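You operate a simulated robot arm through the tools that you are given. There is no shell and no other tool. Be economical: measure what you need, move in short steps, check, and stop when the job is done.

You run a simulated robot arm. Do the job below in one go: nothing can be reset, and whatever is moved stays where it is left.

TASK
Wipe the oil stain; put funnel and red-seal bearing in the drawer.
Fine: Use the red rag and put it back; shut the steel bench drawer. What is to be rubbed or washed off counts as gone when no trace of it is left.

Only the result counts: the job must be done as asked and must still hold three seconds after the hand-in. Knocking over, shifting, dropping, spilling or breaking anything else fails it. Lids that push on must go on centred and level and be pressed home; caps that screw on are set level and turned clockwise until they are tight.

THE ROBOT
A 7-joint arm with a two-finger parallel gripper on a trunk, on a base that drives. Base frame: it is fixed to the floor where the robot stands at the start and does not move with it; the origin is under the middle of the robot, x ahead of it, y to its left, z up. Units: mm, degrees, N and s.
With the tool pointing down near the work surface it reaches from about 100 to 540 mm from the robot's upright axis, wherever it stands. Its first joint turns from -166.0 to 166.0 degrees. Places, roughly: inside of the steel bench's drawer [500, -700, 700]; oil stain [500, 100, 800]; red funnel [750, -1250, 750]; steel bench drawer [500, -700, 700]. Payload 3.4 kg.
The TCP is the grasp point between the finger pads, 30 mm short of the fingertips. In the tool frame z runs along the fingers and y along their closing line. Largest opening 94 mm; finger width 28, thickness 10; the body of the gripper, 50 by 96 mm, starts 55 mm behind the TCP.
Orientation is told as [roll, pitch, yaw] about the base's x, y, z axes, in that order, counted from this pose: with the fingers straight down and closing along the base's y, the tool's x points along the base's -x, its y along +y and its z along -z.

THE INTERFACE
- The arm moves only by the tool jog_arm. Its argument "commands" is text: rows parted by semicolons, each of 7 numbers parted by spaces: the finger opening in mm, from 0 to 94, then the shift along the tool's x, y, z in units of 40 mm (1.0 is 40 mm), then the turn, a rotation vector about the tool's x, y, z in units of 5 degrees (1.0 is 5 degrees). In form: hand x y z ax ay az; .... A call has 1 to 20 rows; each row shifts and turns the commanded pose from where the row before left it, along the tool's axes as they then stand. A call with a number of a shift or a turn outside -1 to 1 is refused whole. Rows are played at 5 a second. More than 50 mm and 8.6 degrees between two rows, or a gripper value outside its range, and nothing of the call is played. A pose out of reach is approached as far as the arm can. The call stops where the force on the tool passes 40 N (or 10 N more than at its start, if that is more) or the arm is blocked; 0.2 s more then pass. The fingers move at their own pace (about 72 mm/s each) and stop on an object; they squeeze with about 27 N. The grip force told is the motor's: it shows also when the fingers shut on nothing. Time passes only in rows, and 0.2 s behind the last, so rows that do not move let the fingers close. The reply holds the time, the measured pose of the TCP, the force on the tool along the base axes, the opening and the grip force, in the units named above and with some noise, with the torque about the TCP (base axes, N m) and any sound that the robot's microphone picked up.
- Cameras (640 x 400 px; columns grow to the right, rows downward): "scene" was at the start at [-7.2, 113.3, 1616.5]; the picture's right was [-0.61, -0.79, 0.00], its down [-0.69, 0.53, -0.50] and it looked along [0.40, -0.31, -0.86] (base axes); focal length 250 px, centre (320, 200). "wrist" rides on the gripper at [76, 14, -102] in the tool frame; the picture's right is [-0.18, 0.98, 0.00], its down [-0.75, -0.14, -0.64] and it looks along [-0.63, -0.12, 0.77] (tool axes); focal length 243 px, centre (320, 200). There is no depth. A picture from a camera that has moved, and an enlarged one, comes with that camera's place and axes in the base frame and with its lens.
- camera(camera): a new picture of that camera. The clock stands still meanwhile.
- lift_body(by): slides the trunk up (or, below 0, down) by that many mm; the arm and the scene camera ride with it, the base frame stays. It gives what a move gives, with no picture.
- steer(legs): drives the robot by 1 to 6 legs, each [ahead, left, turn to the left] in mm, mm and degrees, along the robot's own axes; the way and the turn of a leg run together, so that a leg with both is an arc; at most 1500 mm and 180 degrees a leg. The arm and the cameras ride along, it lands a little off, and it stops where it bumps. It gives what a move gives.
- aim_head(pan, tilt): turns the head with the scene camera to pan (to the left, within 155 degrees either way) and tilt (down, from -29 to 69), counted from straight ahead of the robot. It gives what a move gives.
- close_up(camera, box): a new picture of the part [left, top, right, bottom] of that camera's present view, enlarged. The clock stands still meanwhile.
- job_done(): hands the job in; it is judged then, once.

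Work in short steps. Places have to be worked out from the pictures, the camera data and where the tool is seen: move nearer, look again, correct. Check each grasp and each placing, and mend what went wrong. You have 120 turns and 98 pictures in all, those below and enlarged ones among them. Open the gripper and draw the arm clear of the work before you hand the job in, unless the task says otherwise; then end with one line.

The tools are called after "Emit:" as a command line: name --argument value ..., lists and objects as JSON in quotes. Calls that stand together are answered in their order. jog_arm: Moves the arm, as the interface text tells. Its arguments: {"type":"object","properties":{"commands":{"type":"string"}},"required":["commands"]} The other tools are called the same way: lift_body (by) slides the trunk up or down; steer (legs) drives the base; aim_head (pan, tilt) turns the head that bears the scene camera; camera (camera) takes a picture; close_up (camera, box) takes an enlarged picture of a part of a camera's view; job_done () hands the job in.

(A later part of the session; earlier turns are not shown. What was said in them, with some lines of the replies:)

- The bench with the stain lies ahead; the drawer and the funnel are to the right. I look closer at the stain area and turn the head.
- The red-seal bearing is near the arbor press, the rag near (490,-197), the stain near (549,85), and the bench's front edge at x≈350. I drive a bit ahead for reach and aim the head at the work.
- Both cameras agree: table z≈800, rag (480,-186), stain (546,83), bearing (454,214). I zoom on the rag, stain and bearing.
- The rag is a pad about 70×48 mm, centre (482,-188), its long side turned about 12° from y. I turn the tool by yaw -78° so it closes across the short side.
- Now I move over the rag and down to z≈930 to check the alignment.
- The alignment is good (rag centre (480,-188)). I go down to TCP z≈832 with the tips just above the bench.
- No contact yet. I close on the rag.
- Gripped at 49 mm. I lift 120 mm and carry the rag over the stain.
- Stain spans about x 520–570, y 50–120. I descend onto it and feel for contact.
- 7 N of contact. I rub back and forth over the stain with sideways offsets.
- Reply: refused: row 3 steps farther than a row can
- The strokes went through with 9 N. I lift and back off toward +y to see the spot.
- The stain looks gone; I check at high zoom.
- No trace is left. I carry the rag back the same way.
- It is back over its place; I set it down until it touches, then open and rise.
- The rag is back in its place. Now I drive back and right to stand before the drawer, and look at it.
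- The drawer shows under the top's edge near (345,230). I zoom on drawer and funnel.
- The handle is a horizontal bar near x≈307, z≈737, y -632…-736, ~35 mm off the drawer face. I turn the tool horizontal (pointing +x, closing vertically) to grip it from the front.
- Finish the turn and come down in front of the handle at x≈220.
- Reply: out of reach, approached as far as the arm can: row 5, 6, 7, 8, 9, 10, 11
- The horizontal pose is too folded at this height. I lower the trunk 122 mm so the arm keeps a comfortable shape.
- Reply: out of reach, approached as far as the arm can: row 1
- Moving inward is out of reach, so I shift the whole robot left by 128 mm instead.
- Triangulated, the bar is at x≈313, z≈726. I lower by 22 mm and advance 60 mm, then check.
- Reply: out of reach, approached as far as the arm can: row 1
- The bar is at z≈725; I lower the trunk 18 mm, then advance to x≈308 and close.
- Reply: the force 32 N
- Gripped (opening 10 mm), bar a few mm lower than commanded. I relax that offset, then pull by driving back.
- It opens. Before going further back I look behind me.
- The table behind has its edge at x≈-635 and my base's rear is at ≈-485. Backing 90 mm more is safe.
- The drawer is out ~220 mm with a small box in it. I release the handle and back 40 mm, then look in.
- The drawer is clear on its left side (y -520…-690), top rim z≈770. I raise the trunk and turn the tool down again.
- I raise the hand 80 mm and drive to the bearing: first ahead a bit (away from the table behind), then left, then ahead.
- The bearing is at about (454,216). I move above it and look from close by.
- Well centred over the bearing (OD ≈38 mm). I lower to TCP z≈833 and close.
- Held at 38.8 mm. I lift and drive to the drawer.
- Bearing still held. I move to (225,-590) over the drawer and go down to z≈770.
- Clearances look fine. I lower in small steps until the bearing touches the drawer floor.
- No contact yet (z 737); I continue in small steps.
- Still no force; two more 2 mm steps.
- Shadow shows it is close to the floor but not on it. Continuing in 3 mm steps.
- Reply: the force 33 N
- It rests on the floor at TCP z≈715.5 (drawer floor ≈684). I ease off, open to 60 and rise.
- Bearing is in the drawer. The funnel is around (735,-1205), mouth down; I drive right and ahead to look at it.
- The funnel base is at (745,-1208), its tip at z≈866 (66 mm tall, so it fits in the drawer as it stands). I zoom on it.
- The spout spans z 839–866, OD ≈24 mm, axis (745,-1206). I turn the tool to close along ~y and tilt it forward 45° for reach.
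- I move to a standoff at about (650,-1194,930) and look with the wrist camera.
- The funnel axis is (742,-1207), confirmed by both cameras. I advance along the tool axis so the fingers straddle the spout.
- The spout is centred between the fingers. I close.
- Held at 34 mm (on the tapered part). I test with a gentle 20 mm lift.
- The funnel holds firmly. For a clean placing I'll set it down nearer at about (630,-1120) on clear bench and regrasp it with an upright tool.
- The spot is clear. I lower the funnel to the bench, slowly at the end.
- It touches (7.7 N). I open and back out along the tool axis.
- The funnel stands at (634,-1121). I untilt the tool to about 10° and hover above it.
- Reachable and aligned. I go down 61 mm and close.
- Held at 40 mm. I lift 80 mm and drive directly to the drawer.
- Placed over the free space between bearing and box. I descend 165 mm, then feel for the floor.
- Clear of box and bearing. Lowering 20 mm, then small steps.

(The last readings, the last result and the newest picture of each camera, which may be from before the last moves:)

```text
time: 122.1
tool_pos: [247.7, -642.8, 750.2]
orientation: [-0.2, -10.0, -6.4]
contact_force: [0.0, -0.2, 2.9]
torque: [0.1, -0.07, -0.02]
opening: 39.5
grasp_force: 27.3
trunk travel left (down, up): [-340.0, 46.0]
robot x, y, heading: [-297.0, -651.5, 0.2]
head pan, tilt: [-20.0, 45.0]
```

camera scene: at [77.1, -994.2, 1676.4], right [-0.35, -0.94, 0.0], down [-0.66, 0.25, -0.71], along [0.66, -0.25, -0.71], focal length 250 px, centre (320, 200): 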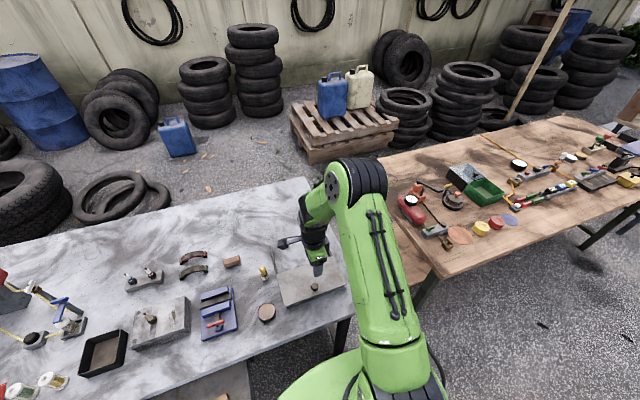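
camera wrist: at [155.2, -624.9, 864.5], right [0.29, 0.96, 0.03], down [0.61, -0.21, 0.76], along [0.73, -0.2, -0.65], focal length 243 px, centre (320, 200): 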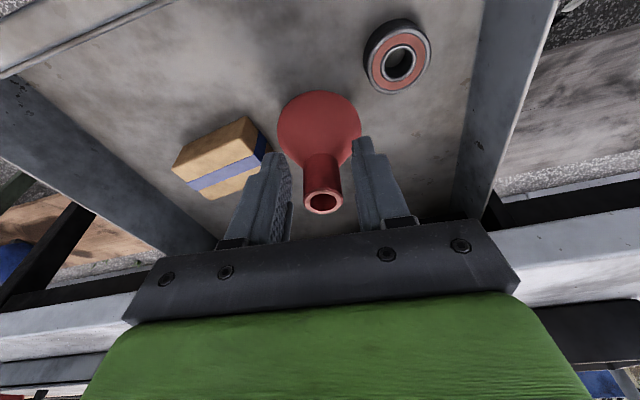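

It touches at z≈750. I open to 54 mm and rise straight up, then check.

Emit:
jog_arm --commands "54 0 0 0 0 0 0; 54 0 0 0 0 0 0; 54 0 0 0 0 0 0; 54 -0.06 0 -0.35 0 0 0; 54 -0.17 0 -0.98 0 0 0; 54 -0.17 0 -0.98 0 0 0; 54 -0.17 0 -0.98 0 0 0; 54 -0.17 0 -0.98 0 0 0; 54 0 0 0 0 0 0"

Emit:
camera --camera "wrist"

```text
time: 124.1
tool_pos: [247.5, -645.5, 925.6]
orientation: [-0.2, -9.8, -6.4]
contact_force: [0.7, 0.2, 0.0]
torque: [0.01, 0.01, 0.01]
opening: 54.2
grasp_force: 0.0
trunk travel left (down, up): [-340.0, 46.0]
robot x, y, heading: [-298.5, -649.6, 0.1]
head pan, tilt: [-20.0, 45.0]
```

```text
31 pictures are left
camera wrist: at [157.3, -619.4, 1011.7], right [0.29, 0.96, 0.03], down [0.61, -0.21, 0.76], along [0.73, -0.2, -0.65], focal length 243 px, centre (320, 200)
```

wrist: 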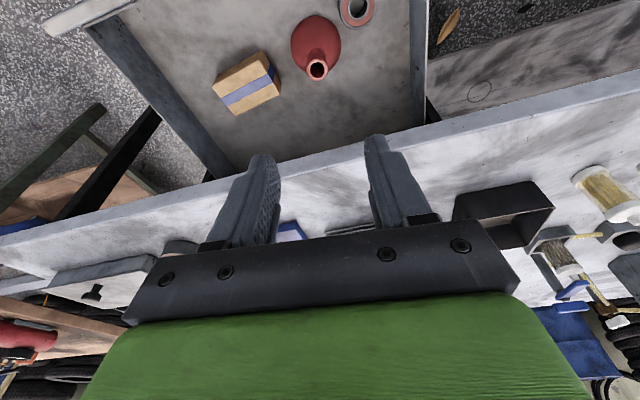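

All three items stand well in the drawer. Now to shut it: I close the fingers, retract the hand to the front of the drawer's middle.

Emit:
jog_arm --commands "0 0.908 -0.225 -0.16 0 0 0; 0 0.908 -0.225 -0.16 0 0 0; 0 0.908 -0.225 -0.16 0 0 0; 0 0.908 -0.225 -0.16 0 0 0; 0 0.908 -0.225 -0.16 0 0 0; 0 0.908 -0.225 -0.16 0 0 0; 0 0.908 -0.225 -0.16 0 0 0; 0 0.908 -0.225 -0.16 0 0 0; 0 0 0 0 0 0 0"

Emit:
steer --legs '[[95, 0, 0]]'

Emit:
camera --camera "wrist"

```text
time: 126.1
tool_pos: [-24.6, -678.1, 925.0]
orientation: [-0.1, -9.8, -6.3]
contact_force: [0.2, -0.4, -0.3]
torque: [-0.04, 0.04, -0.01]
opening: 0.0
grasp_force: 26.4
out of reach, approached as far as the arm can: row 8
trunk travel left (down, up): [-340.0, 46.0]
robot x, y, heading: [-298.3, -648.4, 0.2]
head pan, tilt: [-20.0, 45.0]
```

```text
time: 127.2
tool_pos: [71.1, -678.2, 924.5]
orientation: [-0.1, -9.7, -6.4]
contact_force: [0.9, -0.1, -0.4]
torque: [0.0, 0.01, -0.01]
opening: 0.0
grasp_force: 27.1
trunk travel left (down, up): [-340.0, 46.0]
robot x, y, heading: [-205.4, -650.9, 0.0]
head pan, tilt: [-20.0, 45.0]
```

```text
30 pictures are left
camera wrist: at [-19.9, -653.3, 1011.5], right [0.29, 0.96, 0.03], down [0.61, -0.21, 0.76], along [0.73, -0.2, -0.65], focal length 243 px, centre (320, 200)
```

wrist: 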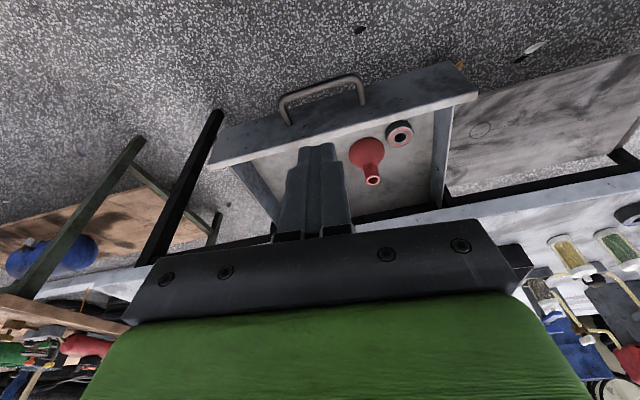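

I back 30 mm for clearance, then lower the closed fingers in front of the handle bar.

Emit:
steer --legs '[[-30, 0, 0]]'

Emit:
jog_arm --commands "0 0.165 0 0.936 0 0 0; 0 0.165 0 0.936 0 0 0; 0 0.165 0 0.936 0 0 0; 0 0.165 0 0.936 0 0 0; 0 0.165 0 0.936 0 0 0; 0 0 0 0 0 0 0"

Emit:
camera --camera "wrist"

```text
time: 128.1
tool_pos: [39.1, -677.9, 924.6]
orientation: [-0.1, -9.8, -6.3]
contact_force: [-0.7, 0.2, -0.6]
torque: [-0.04, -0.02, -0.01]
opening: 0.0
grasp_force: 26.4
trunk travel left (down, up): [-340.0, 46.0]
robot x, y, heading: [-233.7, -649.4, 0.1]
head pan, tilt: [-20.0, 45.0]
```

```text
time: 129.5
tool_pos: [39.9, -678.0, 734.3]
orientation: [-0.1, -9.8, -6.4]
contact_force: [0.1, -0.1, -0.3]
torque: [0.01, 0.0, -0.01]
opening: 0.0
grasp_force: 26.3
trunk travel left (down, up): [-340.0, 46.0]
robot x, y, heading: [-238.1, -647.2, 0.4]
head pan, tilt: [-20.0, 45.0]
```

```text
29 pictures are left
camera wrist: at [-50.5, -652.5, 821.7], right [0.29, 0.96, 0.03], down [0.61, -0.21, 0.76], along [0.73, -0.2, -0.65], focal length 243 px, centre (320, 200)
```

wrist: 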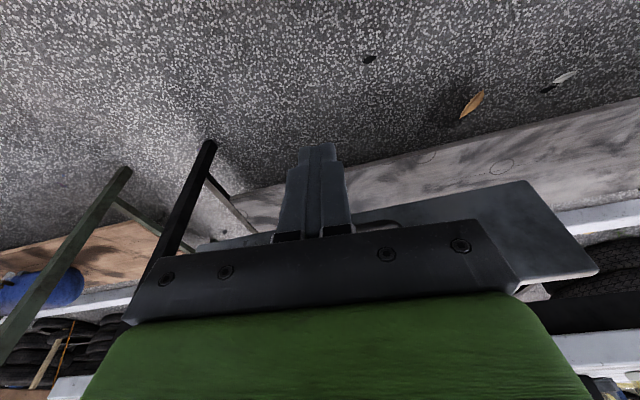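

I push along +x with slow 12 mm rows.

Emit:
jog_arm --commands "0 -0.294 0.033 0.052 0 0 0; 0 -0.294 0.033 0.052 0 0 0; 0 -0.294 0.033 0.052 0 0 0; 0 -0.294 0.033 0.052 0 0 0; 0 -0.294 0.033 0.052 0 0 0; 0 -0.294 0.033 0.052 0 0 0; 0 -0.294 0.033 0.052 0 0 0; 0 -0.294 0.033 0.052 0 0 0; 0 -0.294 0.033 0.052 0 0 0; 0 -0.294 0.033 0.052 0 0 0; 0 -0.294 0.033 0.052 0 0 0; 0 -0.294 0.033 0.052 0 0 0; 0 -0.294 0.033 0.052 0 0 0; 0 -0.294 0.033 0.052 0 0 0; 0 -0.294 0.033 0.052 0 0 0"

Emit:
aim_head --pan -5 --tilt 50

Emit:
camera --camera "scene"

```text
time: 132.7
tool_pos: [219.8, -677.6, 734.5]
orientation: [-0.1, -9.8, -6.3]
contact_force: [0.4, 0.7, 0.1]
torque: [-0.01, 0.01, 0.0]
opening: 0.0
grasp_force: 27.3
trunk travel left (down, up): [-340.0, 46.0]
robot x, y, heading: [-235.9, -644.8, 0.2]
head pan, tilt: [-20.0, 45.0]
```

```text
time: 133.4
tool_pos: [220.5, -679.2, 734.8]
orientation: [-0.1, -9.9, -6.2]
contact_force: [0.0, 0.0, 0.0]
torque: [0.02, 0.0, 0.0]
opening: 0.1
grasp_force: 27.0
trunk travel left (down, up): [-340.0, 46.0]
robot x, y, heading: [-233.6, -647.5, 0.3]
head pan, tilt: [-5.0, 50.0]
```

```text
28 pictures are left
camera scene: at [-218.6, -502.3, 1669.5], right [-0.08, -1.0, 0.0], down [-0.76, 0.06, -0.64], along [0.64, -0.05, -0.77], focal length 250 px, centre (320, 200)
```

scene: 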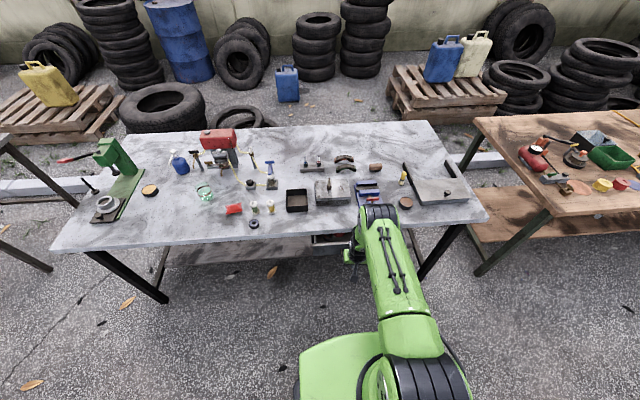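

The drawer follows. I zoom on it before pushing on.

Emit:
close_up --camera "scene" --box '[290, 180, 430, 280]'

Emit:
jog_arm --commands "0 -0.294 0.033 0.052 0 0 0; 0 -0.294 0.033 0.052 0 0 0; 0 -0.294 0.033 0.052 0 0 0; 0 -0.294 0.033 0.052 0 0 0; 0 0 0 0 0 0 0"

Emit:
close_up --camera "scene" --box '[290, 180, 430, 280]'

```text
4.00 times, centred on (360, 230) of scene
camera zoom: at [-218.6, -502.3, 1669.5], right [-0.08, -1.0, 0.0], down [-0.76, 0.06, -0.64], along [0.64, -0.05, -0.77], focal length 998 px, centre (160, 80)
```

zoom: 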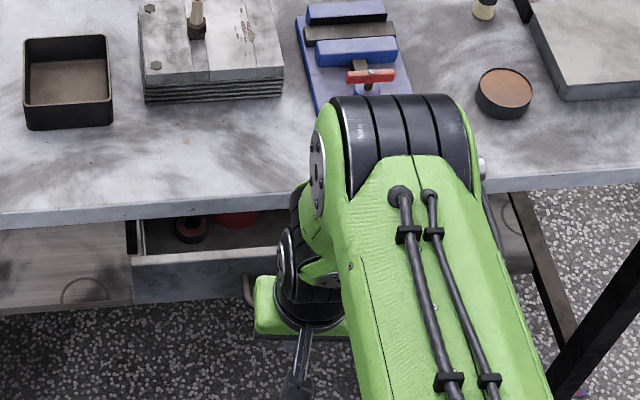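

```text
time: 134.6
tool_pos: [268.9, -678.7, 732.5]
orientation: [-0.1, -9.8, -6.3]
contact_force: [-0.6, 0.4, -0.5]
torque: [-0.05, 0.01, 0.0]
opening: 0.0
grasp_force: 26.9
trunk travel left (down, up): [-340.0, 46.0]
robot x, y, heading: [-237.1, -647.1, 0.3]
head pan, tilt: [-5.0, 50.0]
```

```text
4.00 times, centred on (360, 230) of scene
camera zoom: at [-218.5, -502.3, 1669.5], right [-0.08, -1.0, 0.0], down [-0.76, 0.06, -0.64], along [0.64, -0.05, -0.77], focal length 998 px, centre (160, 80)
```

zoom: 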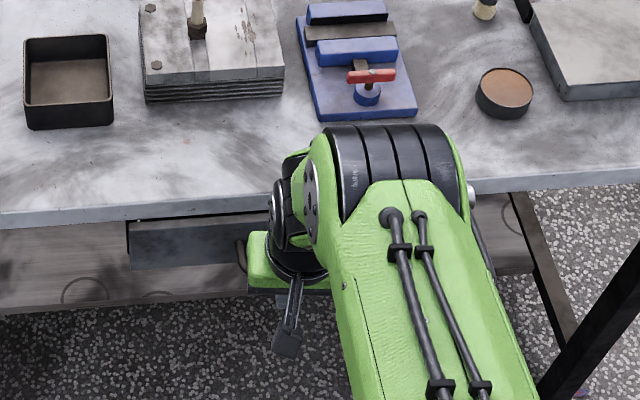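

Nearly shut. I continue in 5 mm rows until the force shows the stop.

Emit:
jog_arm --commands "0 -0.123 0.014 0.022 0 0 0; 0 -0.123 0.014 0.022 0 0 0; 0 -0.123 0.014 0.022 0 0 0; 0 -0.123 0.014 0.022 0 0 0; 0 -0.123 0.014 0.022 0 0 0; 0 -0.123 0.014 0.022 0 0 0"

Emit:
close_up --camera "scene" --box '[290, 180, 430, 280]'

```text
time: 136.0
tool_pos: [299.5, -678.2, 732.0]
orientation: [-0.1, -9.7, -6.3]
contact_force: [0.1, -0.2, 0.0]
torque: [-0.01, 0.02, -0.02]
opening: 0.1
grasp_force: 27.5
trunk travel left (down, up): [-340.0, 46.0]
robot x, y, heading: [-236.2, -651.4, 0.2]
head pan, tilt: [-5.0, 50.0]
```

```text
4.00 times, centred on (360, 230) of scene
camera zoom: at [-218.3, -502.2, 1669.4], right [-0.08, -1.0, 0.0], down [-0.76, 0.06, -0.64], along [0.64, -0.05, -0.77], focal length 998 px, centre (160, 80)
```

zoom: 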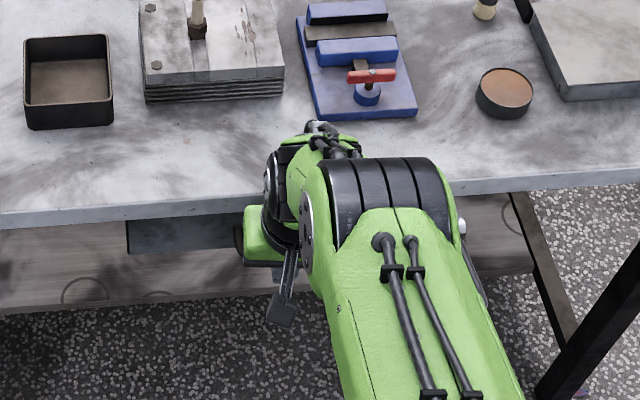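

No stop force yet; I go on in 3 mm rows.

Emit:
jog_arm --commands "0 -0.074 0.008 0.013 0 0 0; 0 -0.074 0.008 0.013 0 0 0; 0 -0.074 0.008 0.013 0 0 0; 0 0 0 0 0 0 0"

Emit:
camera --camera "wrist"

```text
time: 137.0
tool_pos: [299.9, -677.8, 731.5]
orientation: [0.0, -9.0, -6.4]
contact_force: [-40.3, -0.1, 4.7]
torque: [-0.15, 0.43, -0.03]
opening: 0.0
grasp_force: 26.9
trunk travel left (down, up): [-340.0, 46.0]
robot x, y, heading: [-236.0, -651.9, 0.4]
head pan, tilt: [-5.0, 50.0]
```

```text
24 pictures are left
camera wrist: at [210.5, -654.3, 820.6], right [0.29, 0.96, 0.03], down [0.62, -0.21, 0.75], along [0.73, -0.2, -0.66], focal length 243 px, centre (320, 200)
```

wrist: 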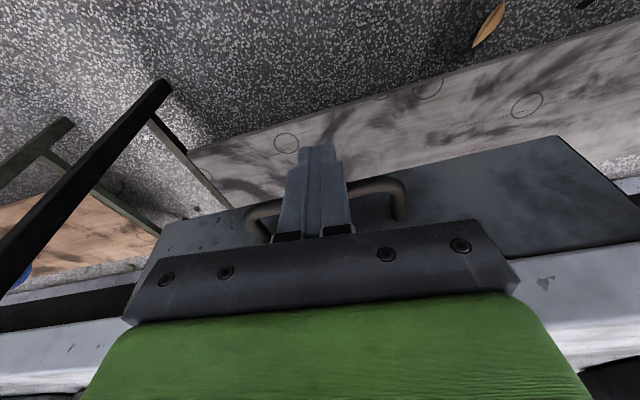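

A 40 N stop at TCP x≈300. I back off to see whether the drawer is fully shut.

Emit:
jog_arm --commands "0 0.3 0 -0.05 0 0 0; 0 0.6 0 -0.1 0 0 0; 0 0.8 0 -0.14 0 0 0; 0 0.8 0 -0.14 0 0 0; 0 0.8 0 -0.14 0 0 0; 0 0.8 0 -0.14 0 0 0; 0 -0.17 0 -0.9 0 0 0; 0 -0.17 0 -0.9 0 0 0; 0 -0.17 0 -0.9 0 0 0; 0 -0.17 0 -0.9 0 0 0; 0 0 0 0 0 0 0"

Emit:
camera --camera "wrist"

Emit:
close_up --camera "scene" --box '[290, 180, 430, 280]'

```text
time: 139.4
tool_pos: [143.8, -660.8, 880.9]
orientation: [-0.2, -9.7, -6.4]
contact_force: [0.2, -1.0, -0.3]
torque: [0.01, 0.0, 0.01]
opening: 0.0
grasp_force: 26.5
trunk travel left (down, up): [-340.0, 46.0]
robot x, y, heading: [-234.2, -647.3, 0.1]
head pan, tilt: [-5.0, 50.0]
```

```text
23 pictures are left
camera wrist: at [53.7, -635.5, 968.5], right [0.29, 0.96, 0.03], down [0.61, -0.21, 0.76], along [0.73, -0.2, -0.65], focal length 243 px, centre (320, 200)
```

wrist: 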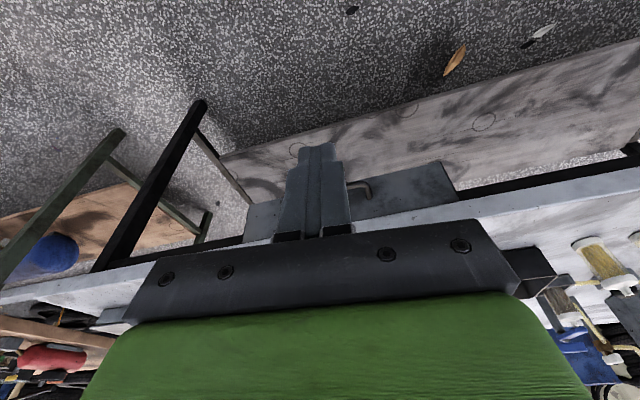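

```text
4.00 times, centred on (360, 230) of scene
camera zoom: at [-218.0, -502.3, 1669.4], right [-0.08, -1.0, 0.0], down [-0.76, 0.06, -0.64], along [0.64, -0.05, -0.77], focal length 998 px, centre (160, 80)
```

zoom: 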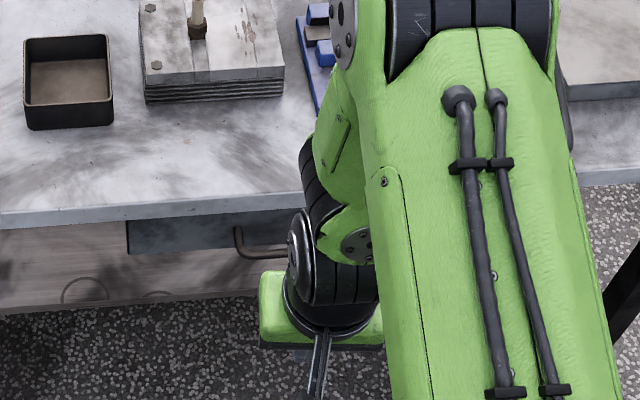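

By geometry the panel matches its starting position. I drive right for an unobstructed check of the drawer and the bench.

Emit:
steer --legs '[[30, -330, 0]]'

Emit:
aim_head --pan 10 --tilt 50

Emit:
camera --camera "scene"

Emit:
close_up --camera "scene" --box '[180, 180, 340, 280]'

```text
time: 141.6
tool_pos: [175.1, -993.0, 881.6]
orientation: [0.0, -9.9, -6.1]
contact_force: [0.2, 0.2, -0.1]
torque: [0.02, -0.02, 0.0]
opening: 0.0
grasp_force: 27.1
trunk travel left (down, up): [-340.0, 46.0]
robot x, y, heading: [-204.3, -983.3, 0.5]
head pan, tilt: [-5.0, 50.0]
```

```text
time: 142.4
tool_pos: [175.4, -991.9, 881.1]
orientation: [-0.1, -9.8, -6.1]
contact_force: [0.5, 0.6, -0.1]
torque: [-0.01, 0.01, 0.02]
opening: 0.0
grasp_force: 26.7
trunk travel left (down, up): [-340.0, 46.0]
robot x, y, heading: [-200.3, -984.0, 0.7]
head pan, tilt: [10.0, 50.0]
```

```text
21 pictures are left
camera scene: at [-188.6, -814.9, 1669.4], right [0.18, -0.98, 0.0], down [-0.75, -0.14, -0.64], along [0.63, 0.12, -0.77], focal length 250 px, centre (320, 200)
```

scene: 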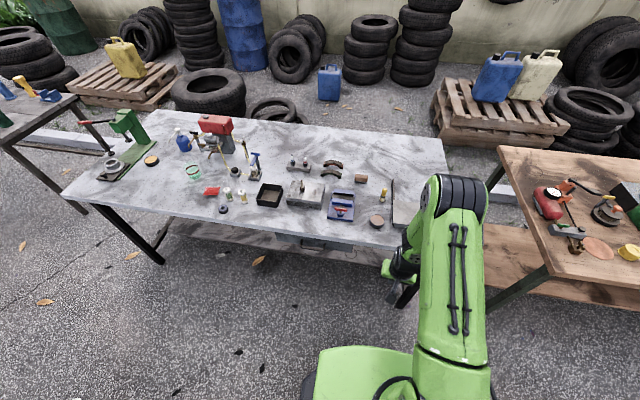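

```text
4.00 times, centred on (260, 230) of scene
camera zoom: at [-188.6, -814.9, 1669.4], right [0.18, -0.98, 0.0], down [-0.75, -0.14, -0.64], along [0.63, 0.12, -0.77], focal length 998 px, centre (560, 80)
```

zoom: 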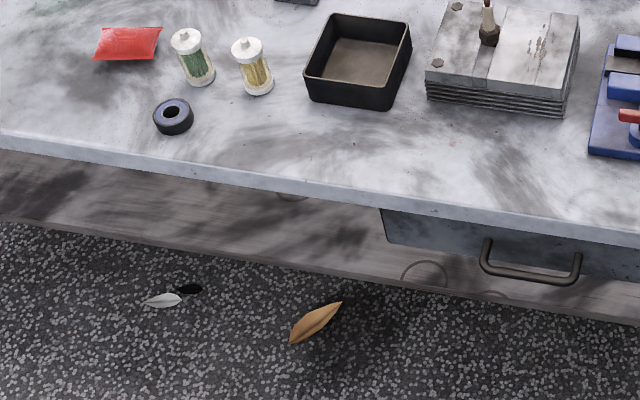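

The handle bar computes to x≈315, the same as at the start, so the drawer is fully shut; the rag and the other things stand as they were. I open the gripper, then hand in.

Emit:
jog_arm --commands "80 0 0 -0.5 0 0 0; 80 0 0 0 0 0 0; 80 0 0 0 0 0 0; 80 0 0 0 0 0 0"

Emit:
close_up --camera "scene" --box '[60, 100, 240, 220]'

```text
time: 143.4
tool_pos: [172.6, -991.2, 901.2]
orientation: [-0.1, -9.8, -6.1]
contact_force: [0.2, -0.4, -0.4]
torque: [0.0, 0.01, -0.02]
opening: 80.1
grasp_force: 0.1
trunk travel left (down, up): [-340.0, 46.0]
robot x, y, heading: [-208.0, -980.7, 0.1]
head pan, tilt: [10.0, 50.0]
```

```text
3.33 times, centred on (150, 160) of scene
camera zoom: at [-188.4, -815.1, 1669.5], right [0.18, -0.98, 0.0], down [-0.75, -0.14, -0.64], along [0.63, 0.12, -0.77], focal length 832 px, centre (887, 333)
```

zoom: 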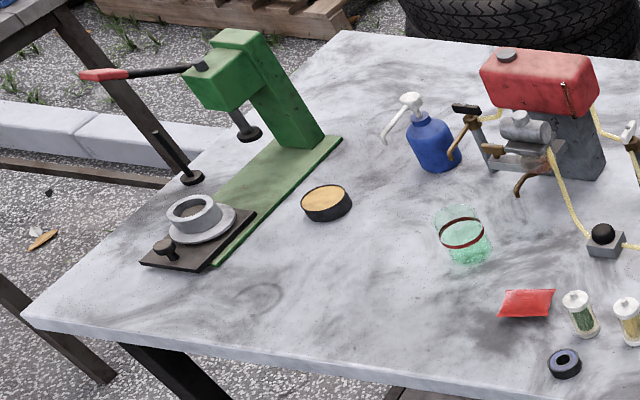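

The stain is gone and everything is in order, so I hand in.

Emit:
job_done

```text
The job is handed in.
```

The oil stain is wiped off with no trace left, the red rag is back in its place, and the funnel and red-seal bearing are in the shut steel bench drawer.
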